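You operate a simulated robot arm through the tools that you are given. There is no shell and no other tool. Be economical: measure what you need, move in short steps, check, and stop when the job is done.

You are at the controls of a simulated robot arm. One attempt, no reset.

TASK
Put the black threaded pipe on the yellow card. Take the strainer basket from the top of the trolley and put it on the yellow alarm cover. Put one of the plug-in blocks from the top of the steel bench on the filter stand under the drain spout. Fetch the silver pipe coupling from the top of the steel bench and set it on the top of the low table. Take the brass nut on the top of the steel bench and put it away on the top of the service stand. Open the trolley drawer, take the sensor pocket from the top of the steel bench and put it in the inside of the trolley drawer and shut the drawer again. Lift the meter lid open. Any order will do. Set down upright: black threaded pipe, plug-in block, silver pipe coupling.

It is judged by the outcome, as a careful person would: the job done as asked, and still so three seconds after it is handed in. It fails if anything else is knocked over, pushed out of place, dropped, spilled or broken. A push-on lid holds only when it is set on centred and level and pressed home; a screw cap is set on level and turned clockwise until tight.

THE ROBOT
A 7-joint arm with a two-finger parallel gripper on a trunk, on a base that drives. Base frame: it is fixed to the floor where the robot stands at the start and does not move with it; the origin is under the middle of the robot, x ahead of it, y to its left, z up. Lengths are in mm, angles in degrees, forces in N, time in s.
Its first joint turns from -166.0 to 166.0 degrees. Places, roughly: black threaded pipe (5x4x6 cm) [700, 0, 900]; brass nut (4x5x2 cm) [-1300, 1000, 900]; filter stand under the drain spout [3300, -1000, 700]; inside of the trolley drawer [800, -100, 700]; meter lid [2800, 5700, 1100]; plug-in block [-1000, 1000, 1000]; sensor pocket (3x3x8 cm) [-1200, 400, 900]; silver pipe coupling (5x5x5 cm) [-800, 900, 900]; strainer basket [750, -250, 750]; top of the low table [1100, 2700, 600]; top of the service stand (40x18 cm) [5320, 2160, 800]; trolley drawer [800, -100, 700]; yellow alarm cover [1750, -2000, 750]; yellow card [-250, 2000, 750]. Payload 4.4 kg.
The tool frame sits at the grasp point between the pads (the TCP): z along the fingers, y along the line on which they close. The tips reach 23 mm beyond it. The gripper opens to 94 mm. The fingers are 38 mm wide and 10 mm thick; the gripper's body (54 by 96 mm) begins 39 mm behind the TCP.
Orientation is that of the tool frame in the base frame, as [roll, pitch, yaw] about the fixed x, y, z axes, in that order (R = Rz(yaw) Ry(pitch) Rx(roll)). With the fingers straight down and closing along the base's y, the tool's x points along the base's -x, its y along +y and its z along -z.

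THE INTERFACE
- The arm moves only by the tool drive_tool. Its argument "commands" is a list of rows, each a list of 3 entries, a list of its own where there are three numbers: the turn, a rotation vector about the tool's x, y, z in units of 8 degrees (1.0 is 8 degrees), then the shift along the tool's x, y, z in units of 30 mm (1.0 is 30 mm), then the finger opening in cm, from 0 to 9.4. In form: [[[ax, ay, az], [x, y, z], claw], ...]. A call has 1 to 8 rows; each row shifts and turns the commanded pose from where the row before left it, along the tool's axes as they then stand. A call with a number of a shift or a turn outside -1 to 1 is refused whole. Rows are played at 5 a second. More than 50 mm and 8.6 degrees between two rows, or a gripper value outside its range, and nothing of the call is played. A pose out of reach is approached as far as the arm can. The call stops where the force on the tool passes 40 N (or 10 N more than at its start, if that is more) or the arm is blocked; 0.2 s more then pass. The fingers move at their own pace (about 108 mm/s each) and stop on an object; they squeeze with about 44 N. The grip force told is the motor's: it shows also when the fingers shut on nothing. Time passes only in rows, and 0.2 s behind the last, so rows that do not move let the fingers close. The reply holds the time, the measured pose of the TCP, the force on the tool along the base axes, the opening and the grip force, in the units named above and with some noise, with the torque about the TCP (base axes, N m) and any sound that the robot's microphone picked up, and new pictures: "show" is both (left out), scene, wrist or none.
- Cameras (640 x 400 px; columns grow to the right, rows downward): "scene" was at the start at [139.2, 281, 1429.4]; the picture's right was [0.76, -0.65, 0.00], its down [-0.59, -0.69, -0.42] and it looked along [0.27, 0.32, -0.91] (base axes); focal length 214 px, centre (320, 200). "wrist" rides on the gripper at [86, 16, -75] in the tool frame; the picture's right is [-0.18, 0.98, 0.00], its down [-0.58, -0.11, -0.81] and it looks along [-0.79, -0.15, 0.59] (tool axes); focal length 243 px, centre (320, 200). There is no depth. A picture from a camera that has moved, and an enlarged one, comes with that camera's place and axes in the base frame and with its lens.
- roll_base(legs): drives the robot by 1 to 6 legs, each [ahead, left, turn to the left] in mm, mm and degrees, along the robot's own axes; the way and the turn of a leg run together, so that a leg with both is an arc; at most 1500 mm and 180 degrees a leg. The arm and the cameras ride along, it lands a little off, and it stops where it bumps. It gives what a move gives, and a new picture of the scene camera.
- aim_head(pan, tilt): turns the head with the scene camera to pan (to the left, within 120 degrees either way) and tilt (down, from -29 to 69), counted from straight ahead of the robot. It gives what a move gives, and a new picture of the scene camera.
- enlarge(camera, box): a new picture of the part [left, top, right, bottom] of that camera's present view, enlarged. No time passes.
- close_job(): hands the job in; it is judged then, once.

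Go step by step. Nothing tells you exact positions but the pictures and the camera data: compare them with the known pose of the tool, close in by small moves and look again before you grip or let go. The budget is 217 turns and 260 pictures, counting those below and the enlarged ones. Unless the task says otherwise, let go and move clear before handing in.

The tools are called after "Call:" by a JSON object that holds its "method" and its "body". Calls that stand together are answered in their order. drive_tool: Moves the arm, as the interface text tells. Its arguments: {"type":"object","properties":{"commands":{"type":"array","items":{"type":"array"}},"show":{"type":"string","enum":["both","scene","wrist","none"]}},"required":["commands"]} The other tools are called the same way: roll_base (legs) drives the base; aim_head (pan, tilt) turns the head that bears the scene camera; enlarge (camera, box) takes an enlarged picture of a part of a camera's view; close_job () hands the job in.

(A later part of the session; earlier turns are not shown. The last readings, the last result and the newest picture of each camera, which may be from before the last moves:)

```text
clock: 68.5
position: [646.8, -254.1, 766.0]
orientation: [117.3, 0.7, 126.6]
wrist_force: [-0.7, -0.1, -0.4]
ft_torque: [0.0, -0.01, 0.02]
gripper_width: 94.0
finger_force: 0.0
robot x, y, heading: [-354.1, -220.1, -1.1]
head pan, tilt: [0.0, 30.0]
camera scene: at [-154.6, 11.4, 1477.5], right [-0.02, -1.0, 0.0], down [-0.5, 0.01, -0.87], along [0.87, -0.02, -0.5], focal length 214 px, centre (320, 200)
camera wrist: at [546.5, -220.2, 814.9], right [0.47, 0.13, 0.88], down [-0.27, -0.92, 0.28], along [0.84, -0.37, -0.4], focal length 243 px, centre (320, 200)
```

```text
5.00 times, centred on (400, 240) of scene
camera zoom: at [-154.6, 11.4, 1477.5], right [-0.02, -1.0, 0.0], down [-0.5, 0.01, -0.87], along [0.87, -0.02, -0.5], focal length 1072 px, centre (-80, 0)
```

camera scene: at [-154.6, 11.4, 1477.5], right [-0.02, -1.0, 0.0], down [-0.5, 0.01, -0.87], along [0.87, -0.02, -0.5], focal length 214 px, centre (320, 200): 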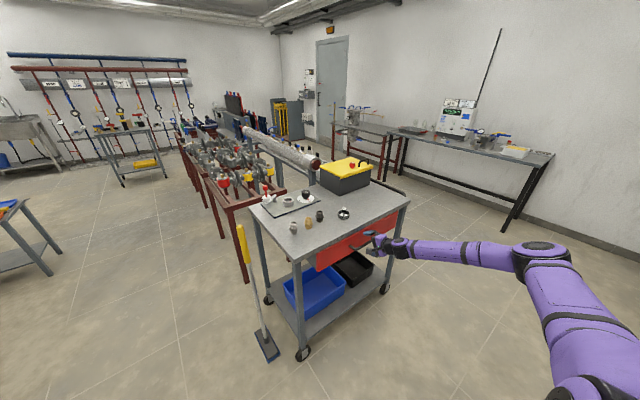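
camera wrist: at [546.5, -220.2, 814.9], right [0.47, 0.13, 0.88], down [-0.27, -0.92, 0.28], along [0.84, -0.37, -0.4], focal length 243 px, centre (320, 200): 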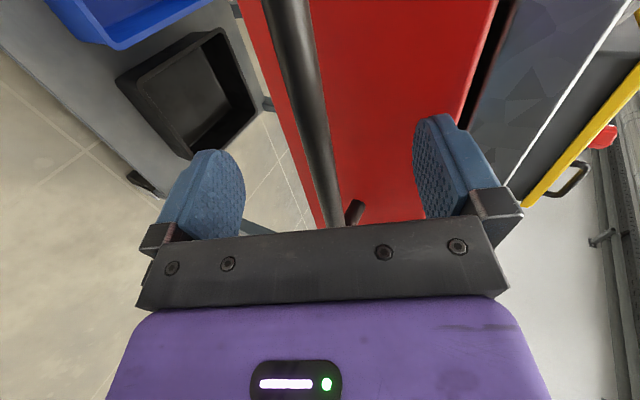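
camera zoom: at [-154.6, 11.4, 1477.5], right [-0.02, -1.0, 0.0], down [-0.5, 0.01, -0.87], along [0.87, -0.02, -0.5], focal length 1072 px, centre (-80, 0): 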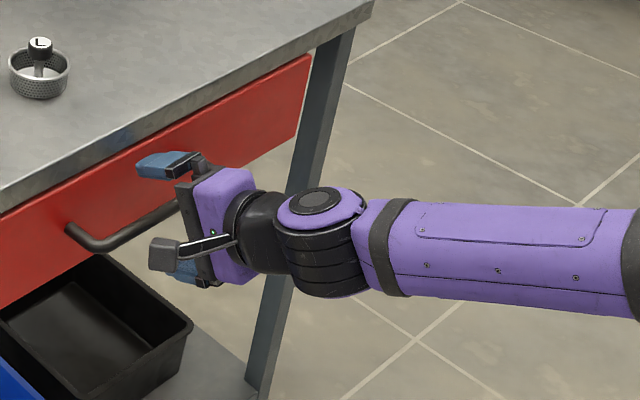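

The bar is between the fingers; I close the gripper.

Call:
{"method": "drive_tool", "body": {"commands": [[[0, 0, 0], [0, 0, 0.15], 9.4], [[0, 0, 0], [0, 0, 0], 0], [[0, 0, 0], [0, 0, 0], 0], [[0, 0, 0], [0, 0, 0], 0], [[0, 0, 0], [0, 0, 0], 0]], "show": "wrist"}}

```text
clock: 69.7
position: [648.2, -250.7, 765.1]
orientation: [117.3, 0.5, 126.7]
wrist_force: [1.7, 3.0, 9.1]
ft_torque: [1.38, 0.87, -0.73]
gripper_width: 14.2
finger_force: 45.2
robot x, y, heading: [-351.4, -217.9, -1.3]
head pan, tilt: [0.0, 30.0]
camera wrist: at [548.9, -217.3, 813.8], right [0.47, 0.13, 0.88], down [-0.27, -0.92, 0.28], along [0.84, -0.36, -0.4], focal length 243 px, centre (320, 200)
```

wrist: 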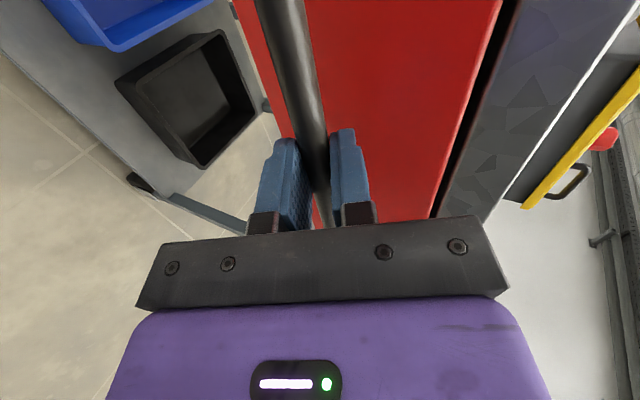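

Gripped at 14 mm. I pull the drawer straight out about 210 mm.

Call:
{"method": "drive_tool", "body": {"commands": [[[0, 0, 0], [0, -0.456, -0.89], 0], [[0, 0, 0], [0, -0.456, -0.89], 0], [[0, 0, 0], [0, -0.456, -0.89], 0], [[0, 0, 0], [0, -0.456, -0.89], 0], [[0, 0, 0], [0, -0.456, -0.89], 0], [[0, 0, 0], [0, -0.456, -0.89], 0], [[0, 0, 0], [0, -0.456, -0.89], 0]], "show": "both"}}

```text
clock: 71.4
position: [480.2, -370.5, 766.0]
orientation: [117.2, 0.1, 127.2]
wrist_force: [1.1, 3.9, 6.3]
ft_torque: [1.33, 0.93, -1.03]
gripper_width: 14.1
finger_force: 44.9
robot x, y, heading: [-351.6, -216.8, -1.1]
head pan, tilt: [0.0, 30.0]
stopped in row 7: the force on the tool passed its limit at 42 N (the readings are from after the stop); the commanded pose is now the measured one
camera scene: at [-155.2, 12.2, 1477.5], right [-0.02, -1.0, 0.0], down [-0.5, 0.01, -0.87], along [0.87, -0.02, -0.5], focal length 214 px, centre (320, 200)
camera wrist: at [380.0, -339.9, 814.3], right [0.47, 0.13, 0.88], down [-0.26, -0.93, 0.27], along [0.85, -0.35, -0.4], focal length 243 px, centre (320, 200)
```

scene: 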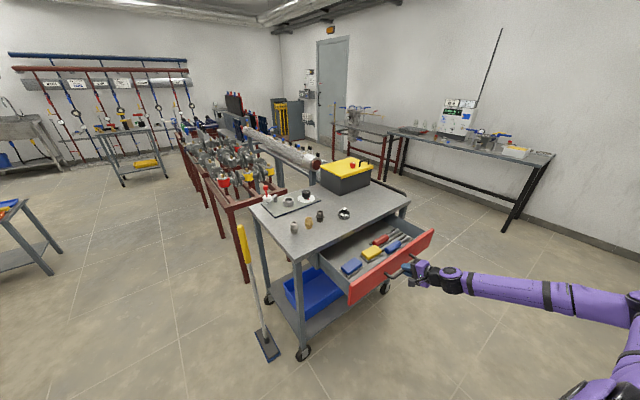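
wrist: 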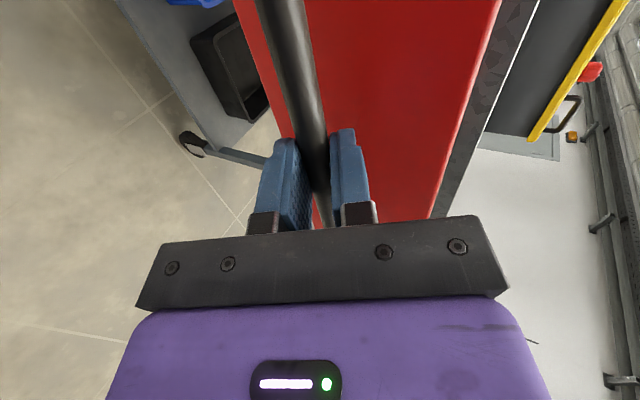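

The drawer is open about 205 mm, apparently at its stop. I look inside, then release and back out.

Call:
{"method": "enlarge", "body": {"camera": "scene", "box": [320, 190, 460, 310]}}

Call:
{"method": "drive_tool", "body": {"commands": [[[0, 0, 0], [0, 0, 0], 9.4], [[0, 0, 0], [0, 0, 0], 9.4], [[0, 0, 0], [0, 0, 0], 9.4], [[0, 0, 0], [0, 0, -1], 9.4], [[0, 0, 0], [0, 0, -1], 9.4], [[0, 0, 0], [0, 0, -1], 9.4], [[0, 0, 0], [0, 0, -1], 9.4]], "show": "none"}}

```text
3.33 times, centred on (390, 250) of scene
camera zoom: at [-155.2, 12.2, 1477.5], right [-0.02, -1.0, 0.0], down [-0.5, 0.01, -0.87], along [0.87, -0.02, -0.5], focal length 715 px, centre (87, 33)
```

zoom: 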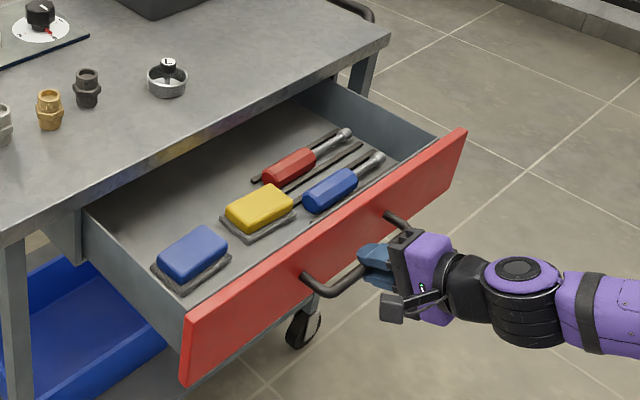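

```text
clock: 73.0
position: [395.1, -436.5, 818.0]
orientation: [117.4, 0.2, 127.4]
wrist_force: [-0.3, 0.3, -0.3]
ft_torque: [0.03, -0.02, 0.01]
gripper_width: 94.1
finger_force: 0.0
robot x, y, heading: [-347.2, -220.0, -0.8]
head pan, tilt: [0.0, 30.0]
```

The drawer has free room at its left rear. I turn the tool back to vertical, rise and go above the black pipe at about (748,-6).

Call:
{"method": "drive_tool", "body": {"commands": [[[0.98, 0, 0], [0, 0.76, -0.53], 9.4], [[0.98, 0, 0], [0, 0.68, -0.63], 9.4], [[0.98, 0, 0], [0, 0.585, -0.72], 9.4], [[0.98, 0, 0], [0, 0.48, -0.8], 9.4], [[0.98, 0, 0], [0, 0.363, -0.856], 9.4], [[0.98, 0, 0], [0, 0.24, -0.9], 9.4], [[0.98, 0, 0], [0, 0.11, -0.92], 9.4], [[0.98, 0, 0], [0, 0, -0.93], 9.4]], "show": "none"}}

Call:
{"method": "drive_tool", "body": {"commands": [[[0, 0, 0], [0.24, 1, 0], 9.4], [[0, 0, 0], [0.24, 1, 0], 9.4], [[0, 0, 0], [0.24, 1, 0], 9.4], [[0, 0, 0], [0.24, 1, 0], 9.4], [[0, 0, 0], [0.24, 1, 0], 9.4], [[0, 0, 0], [0.24, 1, 0], 9.4], [[0, 0, 0], [0.24, 1, 0], 9.4], [[0, 0, 0], [0.24, 1, 0], 9.4]], "show": "none"}}

Call:
{"method": "drive_tool", "body": {"commands": [[[0, 0, 0], [0.24, 1, 0], 9.4], [[0, 0, 0], [0.24, 1, 0], 9.4], [[0, 0, 0], [0.24, 1, 0], 9.4], [[0, 0, 0], [0.24, 1, 0], 9.4], [[0, 0, 0], [0.24, 1, 0], 9.4], [[0, 0, 0], [0.24, 1, 0], 9.4], [[0, 0, 0], [0.24, 1, 0], 9.4], [[0, 0, 0], [0.24, 1, 0], 9.4]], "show": "both"}}

```text
clock: 74.8
position: [368.7, -457.9, 1042.0]
orientation: [180.0, 0.3, 127.0]
wrist_force: [0.4, -1.1, -0.5]
ft_torque: [0.04, 0.0, -0.02]
gripper_width: 94.0
finger_force: 0.1
robot x, y, heading: [-352.1, -220.1, -1.0]
head pan, tilt: [0.0, 30.0]
```

```text
clock: 76.6
position: [524.6, -266.5, 1039.5]
orientation: [180.0, 0.4, 127.2]
wrist_force: [-0.3, -0.6, -0.5]
ft_torque: [0.03, 0.02, 0.02]
gripper_width: 94.2
finger_force: 0.0
robot x, y, heading: [-350.0, -220.2, -0.9]
head pan, tilt: [0.0, 30.0]
```

```text
clock: 78.4
position: [682.5, -71.3, 1039.4]
orientation: [179.9, 0.3, 127.3]
wrist_force: [-0.7, -0.4, 1.4]
ft_torque: [0.05, 0.0, 0.0]
gripper_width: 94.0
finger_force: 0.0
robot x, y, heading: [-348.9, -220.9, -1.4]
head pan, tilt: [0.0, 30.0]
camera scene: at [-155.2, 11.7, 1477.5], right [-0.02, -1.0, 0.0], down [-0.5, 0.01, -0.87], along [0.87, -0.02, -0.5], focal length 214 px, centre (320, 200)
camera wrist: at [641.7, 6.0, 1113.9], right [0.89, 0.45, 0.0], down [0.26, -0.53, 0.81], along [0.36, -0.72, -0.59], focal length 243 px, centre (320, 200)
```

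scene: 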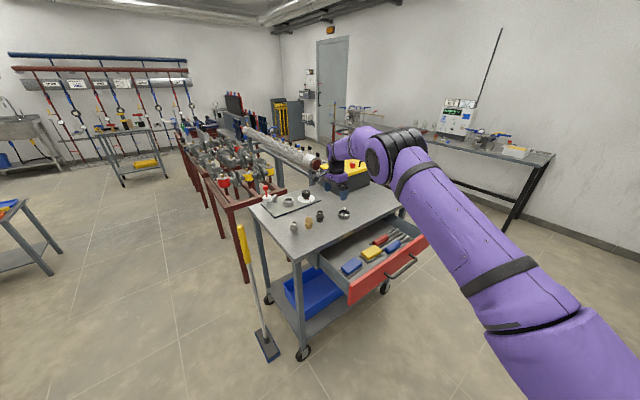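
wrist: 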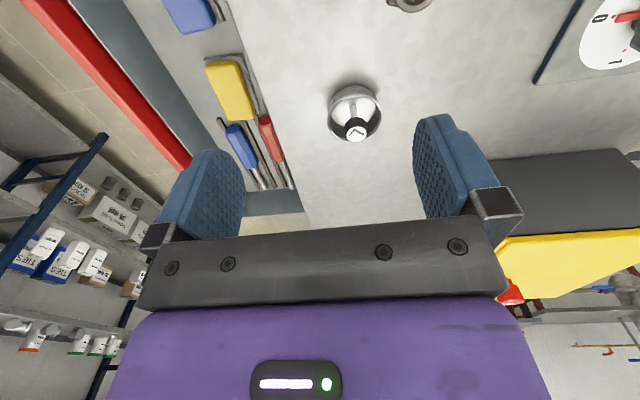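

The pipe is at the top edge of the wrist view. I move over it, descend partway and look.

Call:
{"method": "drive_tool", "body": {"commands": [[[0, 0, 0], [0.1, 0.95, 0], 9.4], [[0, 0, 0], [0.1, 0.95, 0], 9.4], [[0, 0, 0], [0.1, 0.85, 0], 9.4], [[0, 0, 0], [0, 0, 0.9], 9.4], [[0, 0, 0], [0, 0, 0.9], 9.4]], "show": "wrist"}}

```text
clock: 79.6
position: [715.9, -21.3, 984.3]
orientation: [179.9, 0.3, 127.3]
wrist_force: [-0.6, 0.6, 0.7]
ft_torque: [-0.02, 0.0, -0.01]
gripper_width: 94.1
finger_force: 0.1
out of reach, approached as far as the arm can: row 2, 3
robot x, y, heading: [-349.9, -220.1, -1.0]
head pan, tilt: [0.0, 30.0]
camera wrist: at [674.9, 56.8, 1058.9], right [0.89, 0.45, 0.0], down [0.26, -0.53, 0.81], along [0.36, -0.72, -0.59], focal length 243 px, centre (320, 200)
```

wrist: 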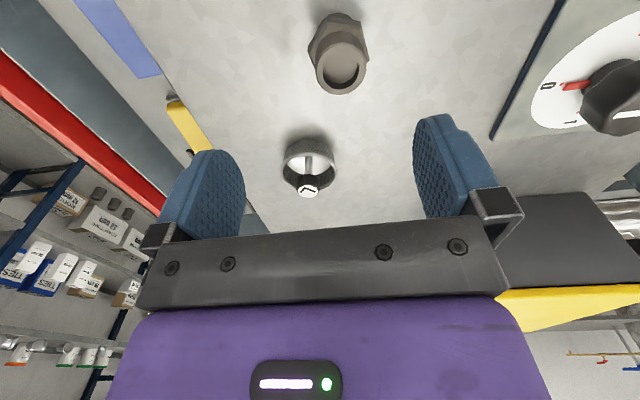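

The pipe axis is near (720,0). I shift over it and go down to mid-height.

Call:
{"method": "drive_tool", "body": {"commands": [[[0, 0, 0], [0, 0, 0.9], 9.4], [[0, 0, 0], [0.24, 0.27, 0.5], 9.4], [[0, 0, 0], [0.24, 0.27, 0.4], 9.4]], "show": "wrist"}}

```text
clock: 80.4
position: [711.6, -6.6, 928.8]
orientation: [-180.0, 0.3, 127.2]
wrist_force: [-0.3, -0.7, -1.4]
ft_torque: [0.01, 0.04, -0.02]
gripper_width: 94.3
finger_force: 0.1
out of reach, approached as far as the arm can: row 3
robot x, y, heading: [-350.1, -220.0, -1.1]
head pan, tilt: [0.0, 30.0]
camera wrist: at [672.1, 72.1, 1003.8], right [0.89, 0.45, 0.0], down [0.26, -0.53, 0.81], along [0.36, -0.72, -0.59], focal length 243 px, centre (320, 200)
```

wrist: 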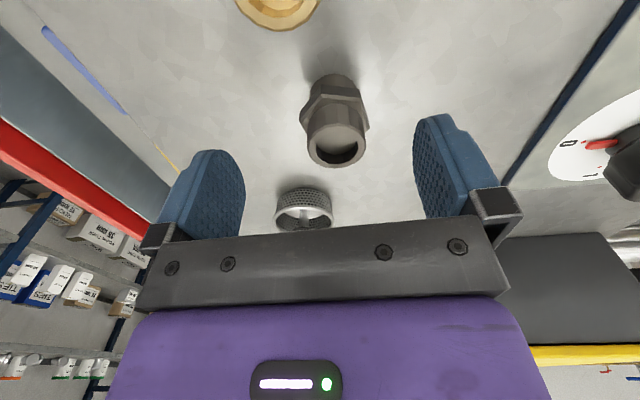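

The reach limit is just short; I nudge the base 20 mm ahead and see where the tool stands.

Call:
{"method": "roll_base", "body": {"legs": [[20, 8, 0]]}}

Call:
{"method": "drive_tool", "body": {"commands": [[[0, 0, 0], [0, 0, 0], 9.4]], "show": "wrist"}}

```text
clock: 81.2
position: [731.6, 3.0, 930.2]
orientation: [-180.0, 0.3, 127.3]
wrist_force: [0.2, 0.3, -0.9]
ft_torque: [-0.02, -0.01, -0.05]
gripper_width: 93.9
finger_force: 0.1
robot x, y, heading: [-331.0, -212.2, -1.2]
head pan, tilt: [0.0, 30.0]
camera scene: at [-135.4, 19.6, 1477.5], right [-0.02, -1.0, 0.0], down [-0.5, 0.01, -0.87], along [0.87, -0.02, -0.5], focal length 214 px, centre (320, 200)
```

scene: 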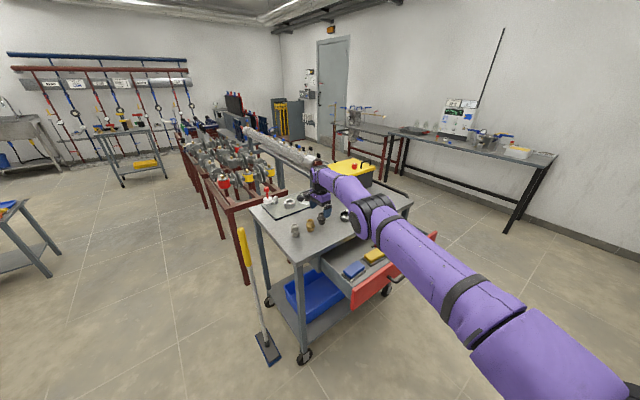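

```text
clock: 81.6
position: [732.0, 1.6, 928.7]
orientation: [-180.0, 0.3, 127.3]
wrist_force: [0.0, -0.2, 0.4]
ft_torque: [0.01, 0.04, 0.0]
gripper_width: 93.8
finger_force: 0.1
robot x, y, heading: [-329.1, -210.5, -1.1]
head pan, tilt: [0.0, 30.0]
camera wrist: at [691.1, 80.2, 1004.0], right [0.89, 0.45, 0.0], down [0.26, -0.53, 0.81], along [0.36, -0.72, -0.59], focal length 243 px, centre (320, 200)
```

wrist: 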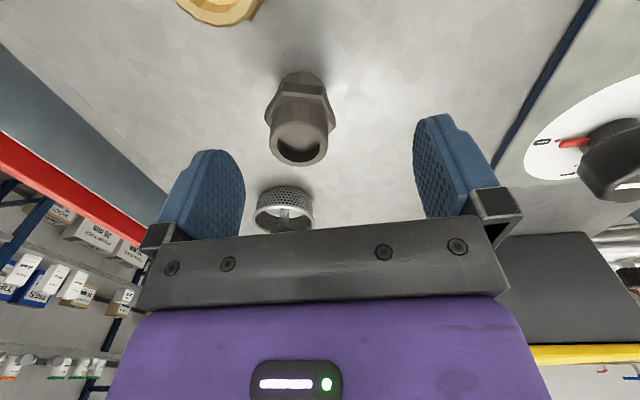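

Shift 12 mm and descend to z≈880, then close.

Call:
{"method": "drive_tool", "body": {"commands": [[[0, 0, 0], [0.15, -0.4, 0], 9.4], [[0, 0, 0], [0, 0, 0.8], 9.4], [[0, 0, 0], [0, 0, 0.8], 9.4]], "show": "wrist"}}

```text
clock: 82.4
position: [718.9, -4.0, 881.0]
orientation: [179.8, 0.3, 127.3]
wrist_force: [0.3, -0.2, -0.5]
ft_torque: [-0.02, 0.01, 0.02]
gripper_width: 94.0
finger_force: 0.0
robot x, y, heading: [-328.1, -212.9, -1.2]
head pan, tilt: [0.0, 30.0]
camera wrist: at [678.5, 75.3, 956.1], right [0.89, 0.45, 0.0], down [0.26, -0.53, 0.81], along [0.36, -0.72, -0.59], focal length 243 px, centre (320, 200)
```

wrist: 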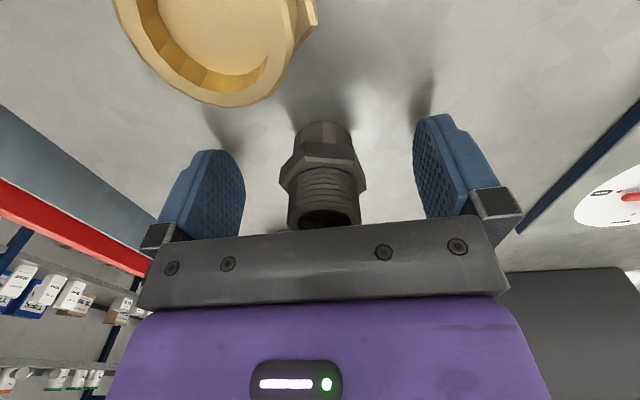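

Well centred; I close on the hex.

Call:
{"method": "drive_tool", "body": {"commands": [[[0, 0, 0], [0, 0, 0], 0], [[0, 0, 0], [0, 0, 0], 0], [[0, 0, 0], [0, 0, 0], 0], [[0, 0, 0], [0, 0, -0.6], 0], [[0, 0, 0], [0, 0, -0.9], 0], [[0, 0, 0], [0, 0, -0.9], 0], [[0, 0, 0], [0, 0, -0.9], 0]], "show": "wrist"}}

```text
clock: 84.0
position: [719.1, -1.4, 981.2]
orientation: [-180.0, 0.3, 127.4]
wrist_force: [0.2, 0.7, -1.4]
ft_torque: [-0.01, -0.01, -0.01]
gripper_width: 41.5
finger_force: 43.6
robot x, y, heading: [-330.8, -213.2, -1.1]
head pan, tilt: [0.0, 30.0]
camera wrist: at [679.1, 77.0, 1056.0], right [0.89, 0.45, 0.0], down [0.26, -0.53, 0.81], along [0.36, -0.72, -0.59], focal length 243 px, centre (320, 200)
```

wrist: 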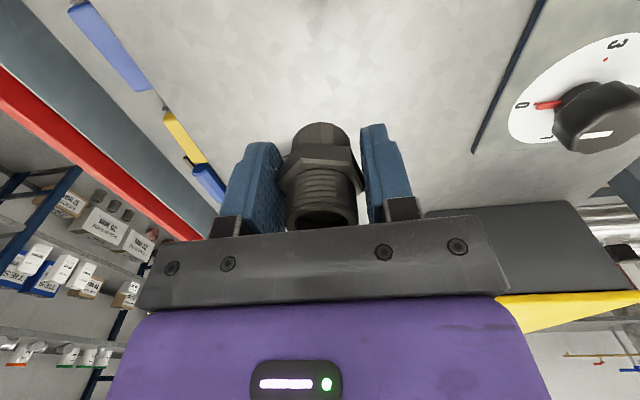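

The pipe is held. I raise and draw in the arm for driving to the right end of the steel bench, where the card lies near the wall corner.

Call:
{"method": "drive_tool", "body": {"commands": [[[0, 0, 0], [0, 0, -1], 0], [[0, 0, 0], [0.27, -0.98, -0.9], 0], [[0, 0, 0], [0.27, -0.98, -0.9], 0], [[0, 0, 0], [0.27, -0.98, -0.9], 0], [[0, 0, 0], [0.27, -0.98, -0.9], 0], [[0, 0, 0], [0.27, -0.98, -0.9], 0], [[0, 0, 0], [0.27, -0.98, -0.9], 0], [[0, 0, 0], [0.27, -0.98, -0.9], 0]], "show": "none"}}

Call:
{"method": "drive_tool", "body": {"commands": [[[0, 0, 0], [0.27, -0.98, -0.9], 0], [[0, 0, 0], [0.27, -0.98, -0.9], 0], [[0, 0, 0], [0.27, -0.98, -0.9], 0], [[0, 0, 0], [0.27, -0.98, 0], 0]], "show": "none"}}

Call:
{"method": "roll_base", "body": {"legs": [[0, 0, -144]]}}

```text
clock: 85.8
position: [520.6, -78.7, 1200.5]
orientation: [-179.9, 0.2, 127.3]
wrist_force: [0.8, -0.1, -1.6]
ft_torque: [0.0, 0.04, 0.0]
gripper_width: 41.5
finger_force: 44.0
robot x, y, heading: [-329.1, -208.0, -1.3]
head pan, tilt: [0.0, 30.0]
```

```text
clock: 86.8
position: [409.8, -124.3, 1280.9]
orientation: [180.0, 0.3, 127.3]
wrist_force: [1.9, -0.2, -1.1]
ft_torque: [-0.01, 0.0, -0.01]
gripper_width: 41.3
finger_force: 44.1
robot x, y, heading: [-329.7, -210.2, -1.1]
head pan, tilt: [0.0, 30.0]
```

```text
clock: 91.2
position: [-269.6, -970.4, 1281.9]
orientation: [179.8, -0.5, 29.7]
wrist_force: [4.9, 3.1, 3.9]
ft_torque: [-0.09, 0.06, 0.13]
gripper_width: 37.2
finger_force: 44.0
robot x, y, heading: [-257.9, -228.2, -100.0]
head pan, tilt: [0.0, 30.0]
stopped in leg 1: the force on the tool passed its limit at 83 N (the readings are from after the stop); the commanded pose is now the measured one
camera scene: at [-56.9, -456.7, 1477.5], right [-0.99, 0.17, 0.0], down [0.09, 0.49, -0.87], along [-0.15, -0.85, -0.5], focal length 214 px, centre (320, 200)
```

scene: 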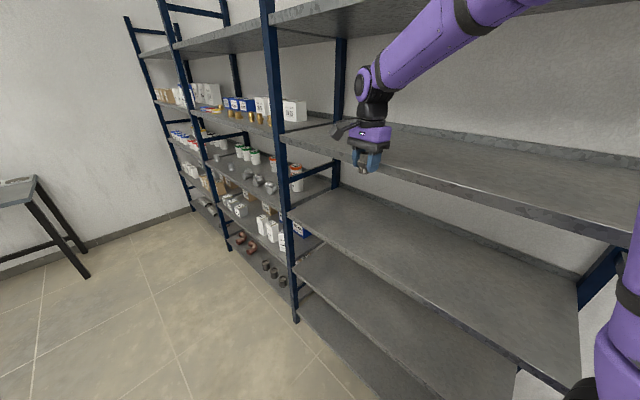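

The tool touched the shelf while turning. I back the base away and check the pipe in the grip.

Call:
{"method": "roll_base", "body": {"legs": [[-200, 0, 0]]}}

Call:
{"method": "drive_tool", "body": {"commands": [[[0, 0, 0], [0, 0, 0], 0]], "show": "wrist"}}

Call:
{"method": "enlarge", "body": {"camera": "scene", "box": [260, 60, 460, 220]}}

```text
clock: 92.8
position: [-238.4, -773.3, 1281.6]
orientation: [-180.0, -0.6, 29.5]
wrist_force: [0.5, 0.2, -0.7]
ft_torque: [0.02, -0.02, -0.03]
gripper_width: 37.4
finger_force: 44.2
robot x, y, heading: [-221.6, -31.9, -100.3]
head pan, tilt: [0.0, 30.0]
camera scene: at [-23.1, -259.9, 1477.5], right [-0.98, 0.18, 0.0], down [0.09, 0.49, -0.87], along [-0.15, -0.85, -0.5], focal length 214 px, centre (320, 200)
```

scene: 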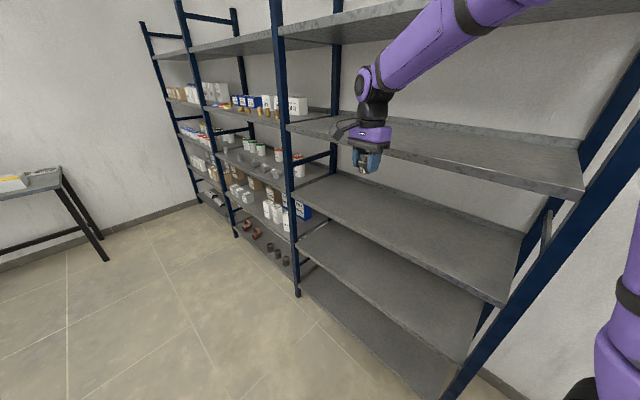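

```text
clock: 93.2
position: [-238.0, -772.5, 1281.0]
orientation: [179.9, -0.5, 29.5]
wrist_force: [-0.4, -1.0, -0.6]
ft_torque: [-0.02, 0.01, -0.01]
gripper_width: 37.3
finger_force: 44.1
robot x, y, heading: [-224.0, -32.0, -100.1]
head pan, tilt: [0.0, 30.0]
camera wrist: at [-156.6, -745.8, 1357.3], right [0.32, -0.95, 0.0], down [-0.57, -0.19, 0.8], along [-0.76, -0.26, -0.6], focal length 243 px, centre (320, 200)
```

wrist: 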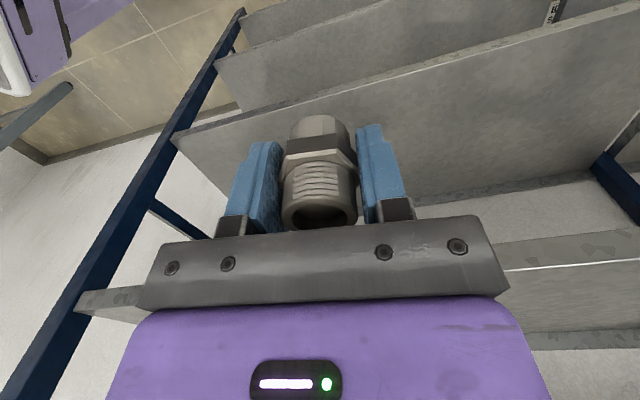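

```text
2.50 times, centred on (360, 140) of scene
camera zoom: at [-23.1, -259.8, 1477.5], right [-0.98, 0.18, 0.0], down [0.09, 0.49, -0.87], along [-0.15, -0.85, -0.5], focal length 536 px, centre (220, 350)
```

zoom: 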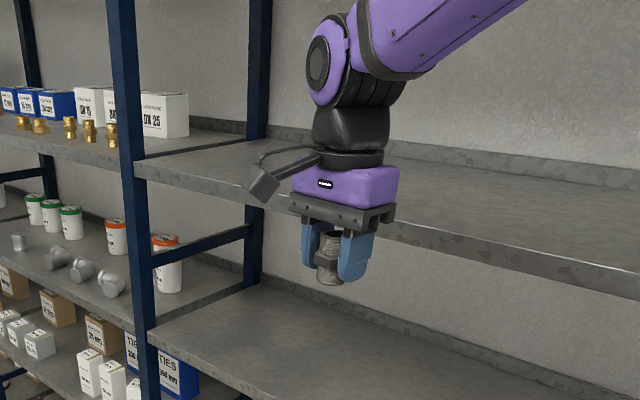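

Pipe is still firm and upright in the grip, nothing on the shelf moved. I finish the turn and drive along the bench backwards towards its right end.

Call:
{"method": "roll_base", "body": {"legs": [[0, 0, -45], [0, -370, 0]]}}

```text
clock: 94.7
position: [-426.4, -743.4, 1281.8]
orientation: [179.6, -1.1, 15.0]
wrist_force: [0.8, -0.1, -0.2]
ft_torque: [-0.07, 0.01, 0.02]
gripper_width: 37.0
finger_force: 43.7
robot x, y, heading: [-219.0, -30.9, -115.7]
head pan, tilt: [0.0, 30.0]
stopped in leg 1: the force on the tool passed its limit at 87 N (the readings are from after the stop); the commanded pose is now the measured one
camera scene: at [-91.0, -304.1, 1477.5], right [-0.9, 0.43, 0.0], down [0.22, 0.45, -0.87], along [-0.37, -0.78, -0.5], focal length 214 px, centre (320, 200)
```

scene: 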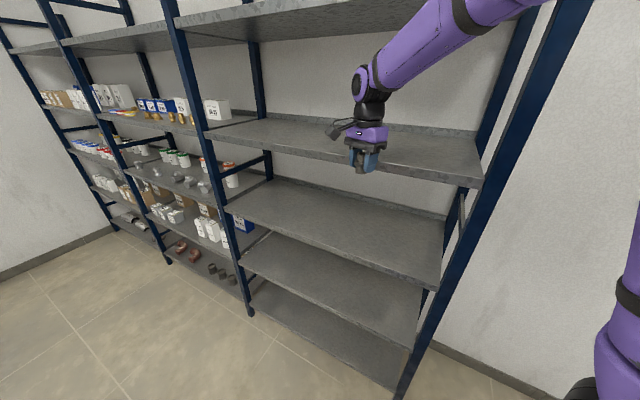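

The shelf runs obliquely, so the turning arm met its end. I turn back, move away toward the bench, and then complete the turn.

Call:
{"method": "roll_base", "body": {"legs": [[0, 0, 15], [-261, -262, 0]]}}

Call:
{"method": "enlarge", "body": {"camera": "wrist", "box": [160, 60, 480, 260]}}

```text
clock: 97.9
position: [-437.2, -467.8, 1281.5]
orientation: [179.4, -1.1, 31.0]
wrist_force: [-0.1, 0.1, -1.3]
ft_torque: [-0.03, 0.03, 0.02]
gripper_width: 37.1
finger_force: 44.3
robot x, y, heading: [-437.3, 273.9, -99.3]
head pan, tilt: [0.0, 30.0]
camera scene: at [-238.0, 46.5, 1477.5], right [-0.99, 0.16, 0.0], down [0.08, 0.49, -0.87], along [-0.14, -0.85, -0.5], focal length 214 px, centre (320, 200)
```

scene: 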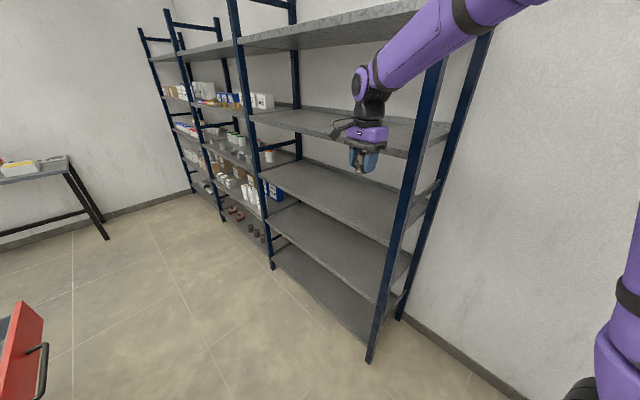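

```text
2.00 times, centred on (320, 160) of wrist
camera zoom: at [-357.2, -438.6, 1359.4], right [0.35, -0.94, 0.0], down [-0.57, -0.21, 0.79], along [-0.74, -0.28, -0.61], focal length 485 px, centre (320, 280)
```

zoom: 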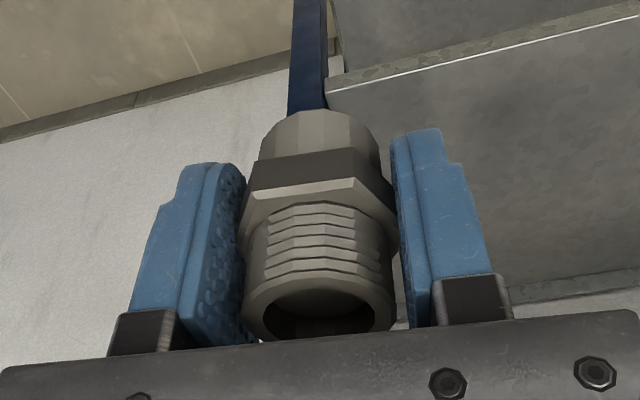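

Now turn the remaining 45.5° and drive backwards along the bench.

Call:
{"method": "roll_base", "body": {"legs": [[0, 0, -45.5], [-800, 0, 0], [-780, 0, 0]]}}

Call:
{"method": "aim_head", "body": {"pan": -75, "tilt": 35}}

```text
clock: 108.1
position: [327.6, 680.0, 1282.1]
orientation: [179.5, -1.1, -13.1]
wrist_force: [-0.4, -0.1, -0.6]
ft_torque: [-0.01, -0.01, -0.03]
gripper_width: 37.4
finger_force: 44.0
robot x, y, heading: [840.4, 1212.4, -143.7]
head pan, tilt: [0.0, 30.0]
camera scene: at [828.1, 909.9, 1477.5], right [-0.59, 0.8, 0.0], down [0.4, 0.3, -0.87], along [-0.7, -0.51, -0.5], focal length 214 px, centre (320, 200)
```

scene: 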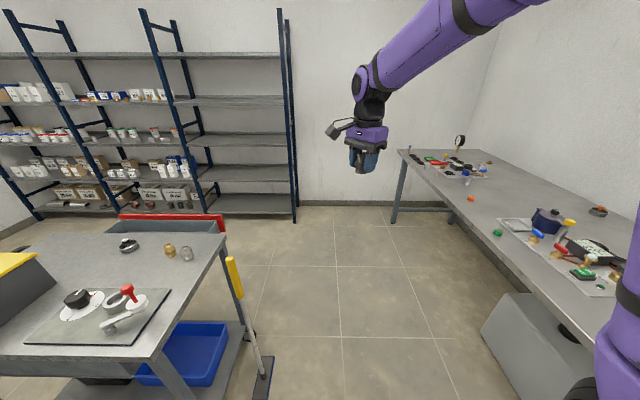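

```text
clock: 109.6
position: [327.0, 678.3, 1282.1]
orientation: [179.5, -1.1, -13.2]
wrist_force: [0.3, 0.1, -0.8]
ft_torque: [-0.01, -0.01, 0.01]
gripper_width: 37.1
finger_force: 43.6
robot x, y, heading: [840.0, 1213.2, -143.3]
head pan, tilt: [-75.0, 35.0]
camera scene: at [831.9, 1018.5, 1469.7], right [0.62, 0.78, 0.0], down [0.45, -0.36, -0.82], along [-0.64, 0.51, -0.57], focal length 214 px, centre (320, 200)
```

scene: 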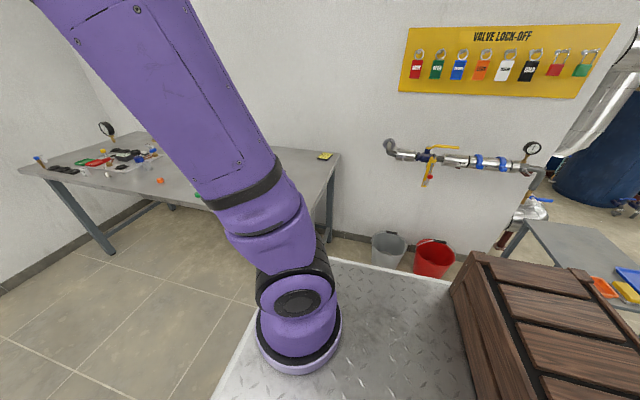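

Card is near (-218,1893), z≈880; buckets lie beyond. I sidestep right about 430 mm beside the bench end.

Call:
{"method": "roll_base", "body": {"legs": [[-30, -430, -1.5]]}}

```text
clock: 112.2
position: [87.9, 1059.5, 1282.7]
orientation: [179.6, -1.1, -14.9]
wrist_force: [0.5, 0.3, -0.9]
ft_torque: [0.0, -0.03, 0.01]
gripper_width: 37.1
finger_force: 43.7
robot x, y, heading: [619.0, 1573.7, -145.7]
head pan, tilt: [-75.0, 35.0]
camera scene: at [603.8, 1382.0, 1469.7], right [0.65, 0.76, 0.0], down [0.44, -0.37, -0.82], along [-0.62, 0.53, -0.57], focal length 214 px, centre (320, 200)
```

scene: 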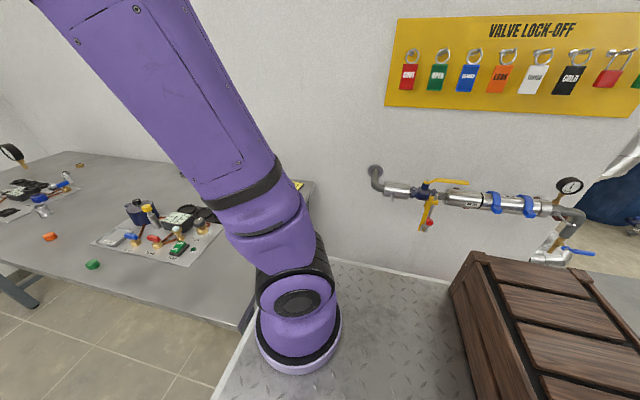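

Positioned well. I bring the pipe over toward the card at height.

Call:
{"method": "drive_tool", "body": {"commands": [[[0, 0, 0.63], [-0.8, -1, 0], 0], [[0, 0, 0.63], [-0.95, -1, 0], 0], [[0, 0, 0], [-1, -1, 0], 0], [[0, 0, 0], [-1, -1, 0], 0], [[0, 0, 0], [-1, -1, 0], 0], [[0, 0, 0], [-1, -1, 0], 0], [[0, 0, 0], [-1, -1, 0], 0], [[0, 0, 0], [-1, -1, 0], 0]], "show": "none"}}

Call:
{"method": "drive_tool", "body": {"commands": [[[0, 0, 0], [-1, -1, 0], 0], [[0, 0, 0], [-1, -1, 0], 0], [[0, 0, 0], [-1, -1, 0], 0], [[0, 0, 0], [-1, -1, 0], 0], [[0, 0, 0], [-1, -1, 0], 0], [[0, 0, 0], [-1, -1, 0], 0], [[0, 0, 0], [-1, -1, 0], 0], [[0, 0, 0], [-1, -1, 0], 0]], "show": "none"}}

Call:
{"method": "drive_tool", "body": {"commands": [[[0, 0, 1], [0, 0, 0], 0], [[0, 0, 1], [0, 0, 0], 0], [[0, 0, 1], [0, 0, 0], 0], [[0, 0, 0.7], [0, 0, 0], 0]], "show": "both"}}

```text
clock: 114.0
position: [-30.2, 1372.1, 1276.8]
orientation: [179.8, -1.3, -24.9]
wrist_force: [0.8, 0.5, -2.2]
ft_torque: [0.06, 0.02, -0.02]
gripper_width: 37.2
finger_force: 44.2
robot x, y, heading: [617.8, 1576.1, -145.2]
head pan, tilt: [-75.0, 35.0]
```

```text
clock: 115.8
position: [-146.1, 1689.8, 1271.4]
orientation: [179.7, -1.1, -25.0]
wrist_force: [-0.7, -0.7, -0.8]
ft_torque: [0.06, -0.01, 0.01]
gripper_width: 37.1
finger_force: 44.0
robot x, y, heading: [621.4, 1577.5, -145.4]
head pan, tilt: [-75.0, 35.0]
```

```text
clock: 116.8
position: [-147.5, 1692.2, 1270.3]
orientation: [-179.6, -1.2, -54.8]
wrist_force: [0.0, -0.2, -1.4]
ft_torque: [0.01, 0.0, 0.03]
gripper_width: 37.2
finger_force: 44.3
robot x, y, heading: [623.5, 1574.6, -145.4]
head pan, tilt: [-75.0, 35.0]
camera scene: at [603.8, 1382.1, 1469.7], right [0.65, 0.76, 0.0], down [0.44, -0.37, -0.82], along [-0.62, 0.53, -0.57], focal length 214 px, centre (320, 200)
camera wrist: at [-112.7, 1611.1, 1346.8], right [-0.91, -0.42, -0.01], down [-0.26, 0.55, 0.8], along [-0.33, 0.73, -0.61], focal length 243 px, centre (320, 200)
```

scene: 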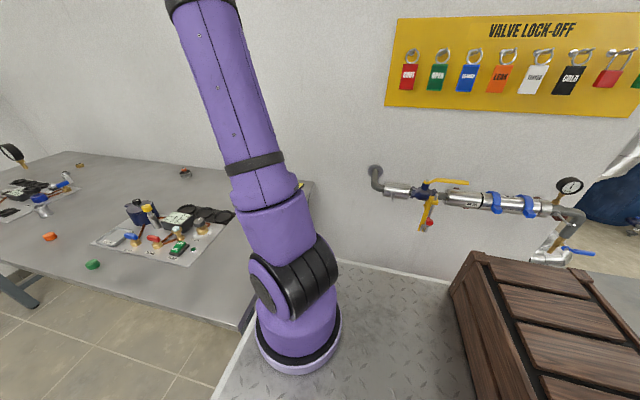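
wrist: 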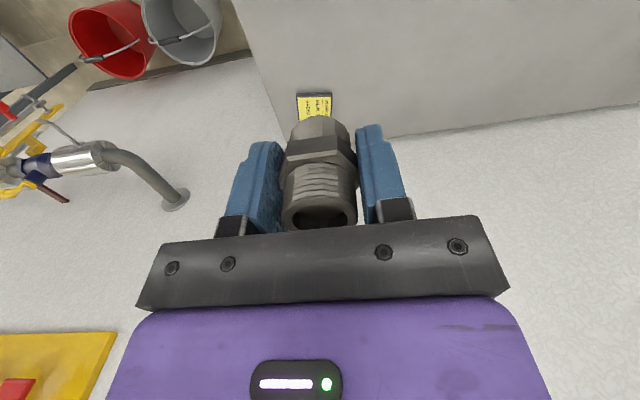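

Card at about (-220,1877). I move over it and descend.

Call:
{"method": "drive_tool", "body": {"commands": [[[0, 0, 0], [-0.81, -0.2, 0.9], 0], [[0, 0, 0], [-0.81, -0.2, 0.9], 0], [[0, 0, 0], [-0.81, -0.2, 0.9], 0], [[0, 0, 0], [-0.81, -0.2, 0.9], 0], [[0, 0, 0], [-0.81, -0.2, 0.9], 0], [[0, 0, 0], [-0.81, -0.2, 0.9], 0], [[0, 0, 0], [-0.81, -0.2, 0.9], 0], [[0, 0, 0], [-0.81, -0.2, 0.9], 0]], "show": "wrist"}}

```text
clock: 118.6
position: [-217.9, 1876.5, 1051.4]
orientation: [-179.7, -1.1, -54.7]
wrist_force: [0.0, -0.5, 0.3]
ft_torque: [0.02, -0.01, 0.02]
gripper_width: 37.2
finger_force: 43.9
robot x, y, heading: [617.8, 1572.4, -145.4]
head pan, tilt: [-75.0, 35.0]
camera wrist: at [-184.0, 1796.4, 1128.7], right [-0.91, -0.42, -0.01], down [-0.26, 0.55, 0.8], along [-0.33, 0.72, -0.61], focal length 243 px, centre (320, 200)
```

wrist: 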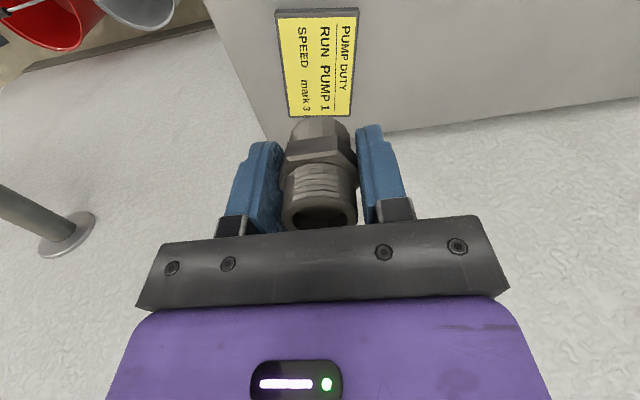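

Nearly over it: shift 13 mm, level, and descend close.

Call:
{"method": "drive_tool", "body": {"commands": [[[0, -0.14, 0], [-0.43, -0.07, 0.9], 0], [[0, 0, 0], [0, 0, 0.9], 0], [[0, 0, 0], [0, 0, 0.9], 0], [[0, 0, 0], [0, 0, 0.6], 0]], "show": "wrist"}}

```text
clock: 119.6
position: [-224.3, 1885.7, 951.6]
orientation: [-179.7, 0.0, -54.6]
wrist_force: [0.5, 0.5, -0.5]
ft_torque: [0.01, -0.02, 0.01]
gripper_width: 37.2
finger_force: 43.8
robot x, y, heading: [618.9, 1577.9, -145.6]
head pan, tilt: [-75.0, 35.0]
camera wrist: at [-188.1, 1804.3, 1028.1], right [-0.91, -0.42, -0.01], down [-0.25, 0.53, 0.81], along [-0.33, 0.73, -0.59], focal length 243 px, centre (320, 200)
```

wrist: 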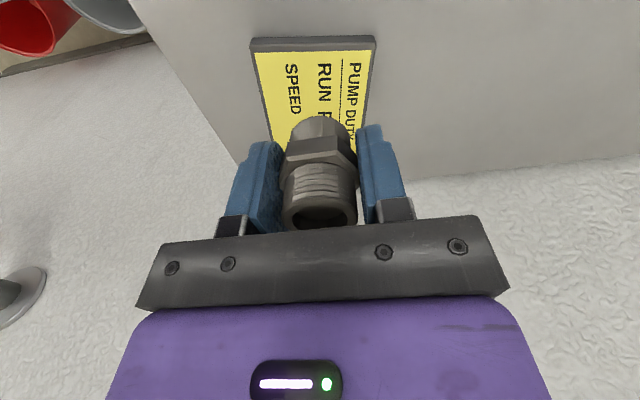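

Slightly forward, then lower gently in small rows.

Call:
{"method": "drive_tool", "body": {"commands": [[[0, 0, 0], [-0.27, 0, 0], 0], [[0, 0, 0], [0, 0, 0.25], 0], [[0, 0, 0], [0, 0, 0.25], 0], [[0, 0, 0], [0, 0, 0.2], 0]], "show": "wrist"}}

```text
clock: 120.6
position: [-226.7, 1892.9, 930.9]
orientation: [-179.7, 0.0, -54.7]
wrist_force: [-0.1, 1.1, -0.8]
ft_torque: [-0.03, 0.03, -0.01]
gripper_width: 37.3
finger_force: 44.1
robot x, y, heading: [617.5, 1579.5, -145.5]
head pan, tilt: [-75.0, 35.0]
camera wrist: at [-191.2, 1811.9, 1006.1], right [-0.91, -0.42, -0.01], down [-0.25, 0.53, 0.81], along [-0.33, 0.73, -0.59], focal length 243 px, centre (320, 200)
```

wrist: 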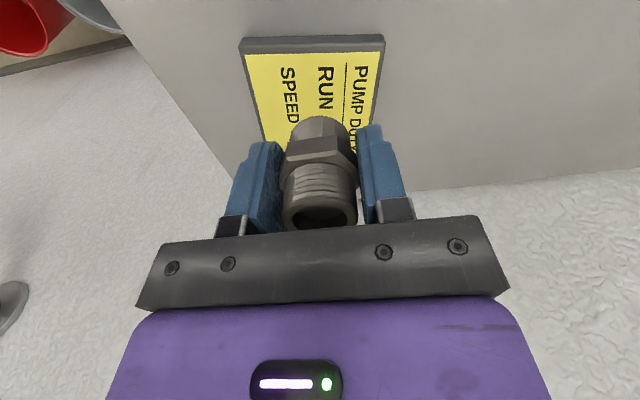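

Still above the card, which seems lower (~855). I adjust forward 12 mm and keep lowering gently.

Call:
{"method": "drive_tool", "body": {"commands": [[[0, 0, 0], [-0.4, 0, 0.2], 0], [[0, 0, 0], [0, 0, 0.25], 0], [[0, 0, 0], [0, 0, 0.25], 0], [[0, 0, 0], [0, 0, 0.2], 0]], "show": "wrist"}}

```text
clock: 121.6
position: [-233.6, 1903.1, 902.9]
orientation: [-179.7, 0.0, -54.7]
wrist_force: [0.4, 0.5, -0.9]
ft_torque: [0.01, 0.02, 0.01]
gripper_width: 37.1
finger_force: 44.3
robot x, y, heading: [620.5, 1577.6, -145.5]
head pan, tilt: [-75.0, 35.0]
camera wrist: at [-197.5, 1821.7, 978.5], right [-0.91, -0.42, -0.01], down [-0.25, 0.54, 0.81], along [-0.33, 0.73, -0.59], focal length 243 px, centre (320, 200)
```

wrist: 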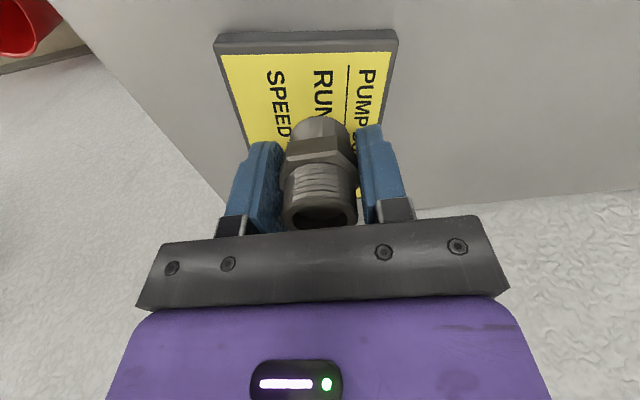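

Almost touching; continue in 3 mm steps.

Call:
{"method": "drive_tool", "body": {"commands": [[[0, 0, 0], [0, 0, 0.1], 0], [[0, 0, 0], [0, 0, 0.1], 0], [[0, 0, 0], [0, 0, 0.1], 0]], "show": "none"}}

Call:
{"method": "drive_tool", "body": {"commands": [[[0, 0, 0], [0, 0, 0.1], 0], [[0, 0, 0], [0, 0, 0.1], 0]], "show": "wrist"}}

```text
clock: 122.4
position: [-233.6, 1902.2, 897.5]
orientation: [-179.8, 0.3, -54.8]
wrist_force: [-5.3, 1.1, 34.8]
ft_torque: [0.05, 0.11, 0.0]
gripper_width: 36.8
finger_force: 44.0
robot x, y, heading: [621.9, 1569.9, -145.4]
head pan, tilt: [-75.0, 35.0]
```

```text
clock: 122.9
position: [-234.8, 1903.5, 896.2]
orientation: [-179.9, 0.3, -54.6]
wrist_force: [-1.0, 0.7, 11.8]
ft_torque: [-0.03, -0.04, 0.01]
gripper_width: 36.6
finger_force: 44.1
robot x, y, heading: [615.5, 1574.8, -145.5]
head pan, tilt: [-75.0, 35.0]
stopped in row 2: the force on the tool passed its limit at 50 N (the readings are from after the stop); the commanded pose is now the measured one
camera wrist: at [-198.8, 1822.1, 969.8], right [-0.91, -0.42, 0.0], down [-0.25, 0.53, 0.81], along [-0.34, 0.74, -0.59], focal length 243 px, centre (320, 200)
```

wrist: 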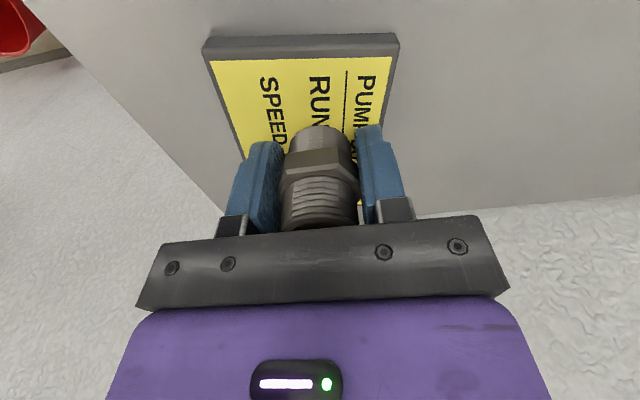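

Contact. I open the fingers and rise straight up.

Call:
{"method": "drive_tool", "body": {"commands": [[[0, 0, 0], [0, 0, 0], 6], [[0, 0, 0], [0, 0, 0], 6], [[0, 0, 0], [0, 0, 0], 9.4], [[0, 0, 0], [0, 0, 0], 9.4], [[0, 0, 0], [0, 0, -0.9], 9.4], [[0, 0, 0], [0, 0, -0.9], 9.4], [[0, 0, 0], [0, 0, -0.9], 9.4], [[0, 0, 0], [0, 0, -0.9], 9.4]], "show": "wrist"}}

```text
clock: 124.7
position: [-233.3, 1902.4, 1000.8]
orientation: [-179.8, 0.3, -54.6]
wrist_force: [-0.3, 0.2, -0.5]
ft_torque: [-0.03, 0.0, -0.01]
gripper_width: 93.8
finger_force: 0.1
robot x, y, heading: [621.5, 1572.5, -145.7]
head pan, tilt: [-75.0, 35.0]
camera wrist: at [-198.0, 1821.6, 1075.5], right [-0.91, -0.42, 0.0], down [-0.25, 0.53, 0.81], along [-0.34, 0.74, -0.59], focal length 243 px, centre (320, 200)
```

wrist: 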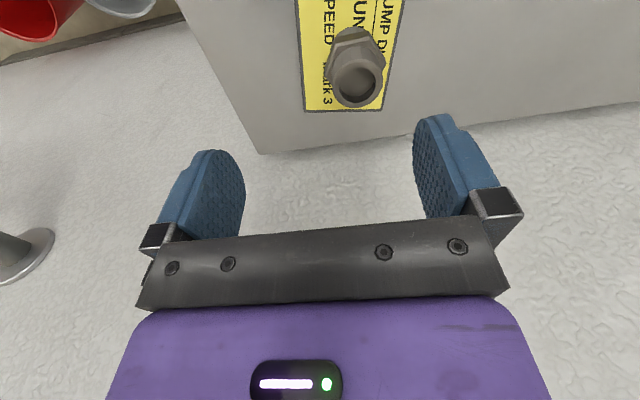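

The pipe stands upright on the card. Next I rise and drive along the bench to its left end for the sensor pocket.

Call:
{"method": "drive_tool", "body": {"commands": [[[0, 0, 0], [0, 0, -1], 9.4], [[0, 0, 0], [0, 0, -1], 9.4], [[0, 0, 0], [0, 0, -1], 9.4], [[0, 0, 0], [0, 0, -1], 9.4], [[0, 0, 0], [0, 0, -1], 9.4], [[0, 0, 0], [0, 0, -1], 9.4], [[0, 0, 0], [0, 0, -1], 9.4], [[0, 0, 0], [0, 0, -1], 9.4]], "show": "none"}}

Call:
{"method": "roll_base", "body": {"legs": [[0, 400, 0], [760, 0, 0], [760, 0, 0]]}}

```text
clock: 126.5
position: [-234.7, 1901.6, 1242.5]
orientation: [-179.8, 0.2, -54.6]
wrist_force: [-0.3, 0.6, -0.1]
ft_torque: [-0.02, -0.04, 0.02]
gripper_width: 94.0
finger_force: 0.1
robot x, y, heading: [618.4, 1576.1, -145.4]
head pan, tilt: [-75.0, 35.0]
```

```text
clock: 136.3
position: [-1253.2, 719.4, 1241.8]
orientation: [-179.8, 0.2, -54.5]
wrist_force: [0.7, 0.4, 0.4]
ft_torque: [-0.03, -0.02, -0.01]
gripper_width: 94.0
finger_force: 0.1
robot x, y, heading: [-398.3, 390.3, -145.1]
head pan, tilt: [-75.0, 35.0]
camera scene: at [-412.9, 199.9, 1469.7], right [0.65, 0.76, 0.0], down [0.44, -0.37, -0.82], along [-0.62, 0.53, -0.57], focal length 214 px, centre (320, 200)
```

scene: 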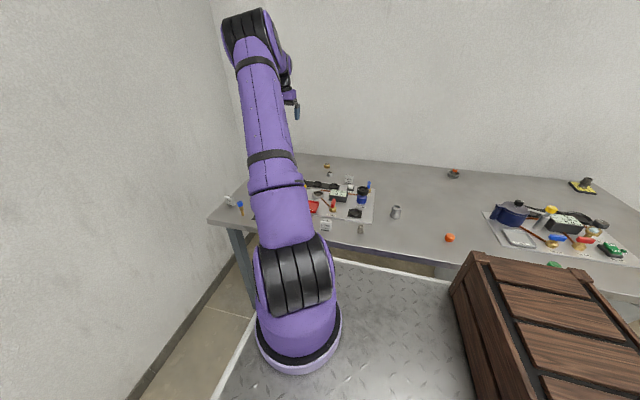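

I look closely at the bench's left part.

Call:
{"method": "enlarge", "body": {"camera": "scene", "box": [290, 150, 420, 240]}}

Call:
{"method": "enlarge", "body": {"camera": "scene", "box": [200, 150, 330, 240]}}

Call:
{"method": "drive_tool", "body": {"commands": [[[0, 0, 0], [0, 0, 0], 9.4]], "show": "wrist"}}

```text
4.44 times, centred on (355, 195) of scene
camera zoom: at [-412.9, 199.9, 1469.7], right [0.65, 0.76, 0.0], down [0.44, -0.37, -0.82], along [-0.62, 0.53, -0.57], focal length 953 px, centre (164, 222)
```

zoom: 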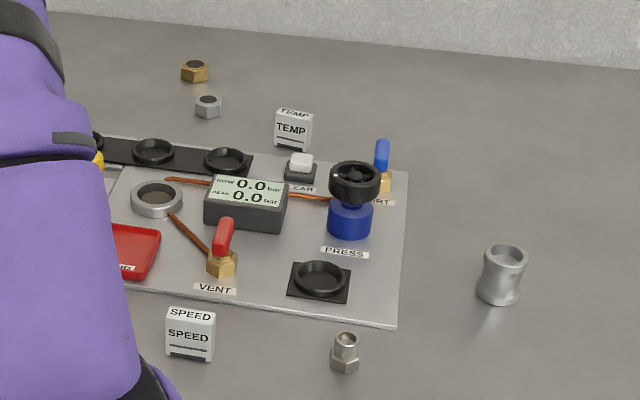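

```text
4.44 times, centred on (265, 195) of scene
camera zoom: at [-412.9, 199.9, 1469.7], right [0.65, 0.76, 0.0], down [0.44, -0.37, -0.82], along [-0.62, 0.53, -0.57], focal length 953 px, centre (564, 222)
```

zoom: 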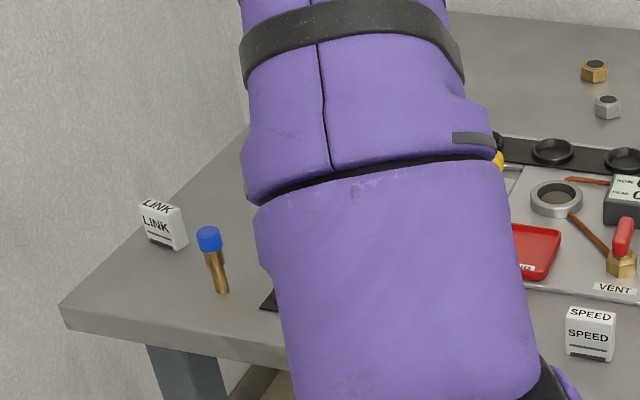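

```text
clock: 136.8
position: [-1252.4, 718.0, 1240.7]
orientation: [-179.8, 0.2, -54.5]
wrist_force: [0.3, 0.4, -1.5]
ft_torque: [-0.03, -0.01, -0.03]
gripper_width: 94.0
finger_force: 0.1
robot x, y, heading: [-398.6, 392.1, -145.5]
head pan, tilt: [-75.0, 35.0]
camera wrist: at [-1217.2, 636.7, 1316.5], right [-0.91, -0.42, 0.0], down [-0.25, 0.53, 0.81], along [-0.34, 0.73, -0.59], focal length 243 px, centre (320, 200)
```

wrist: 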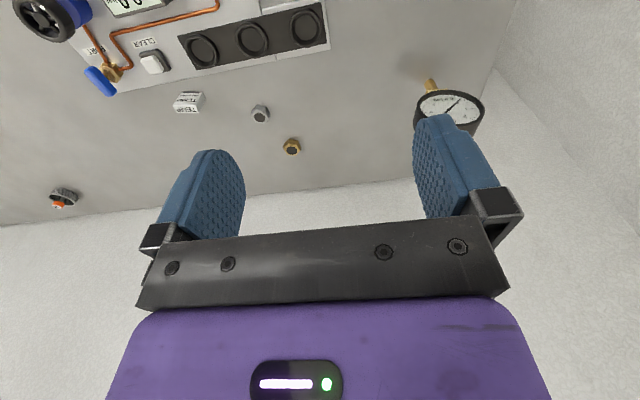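

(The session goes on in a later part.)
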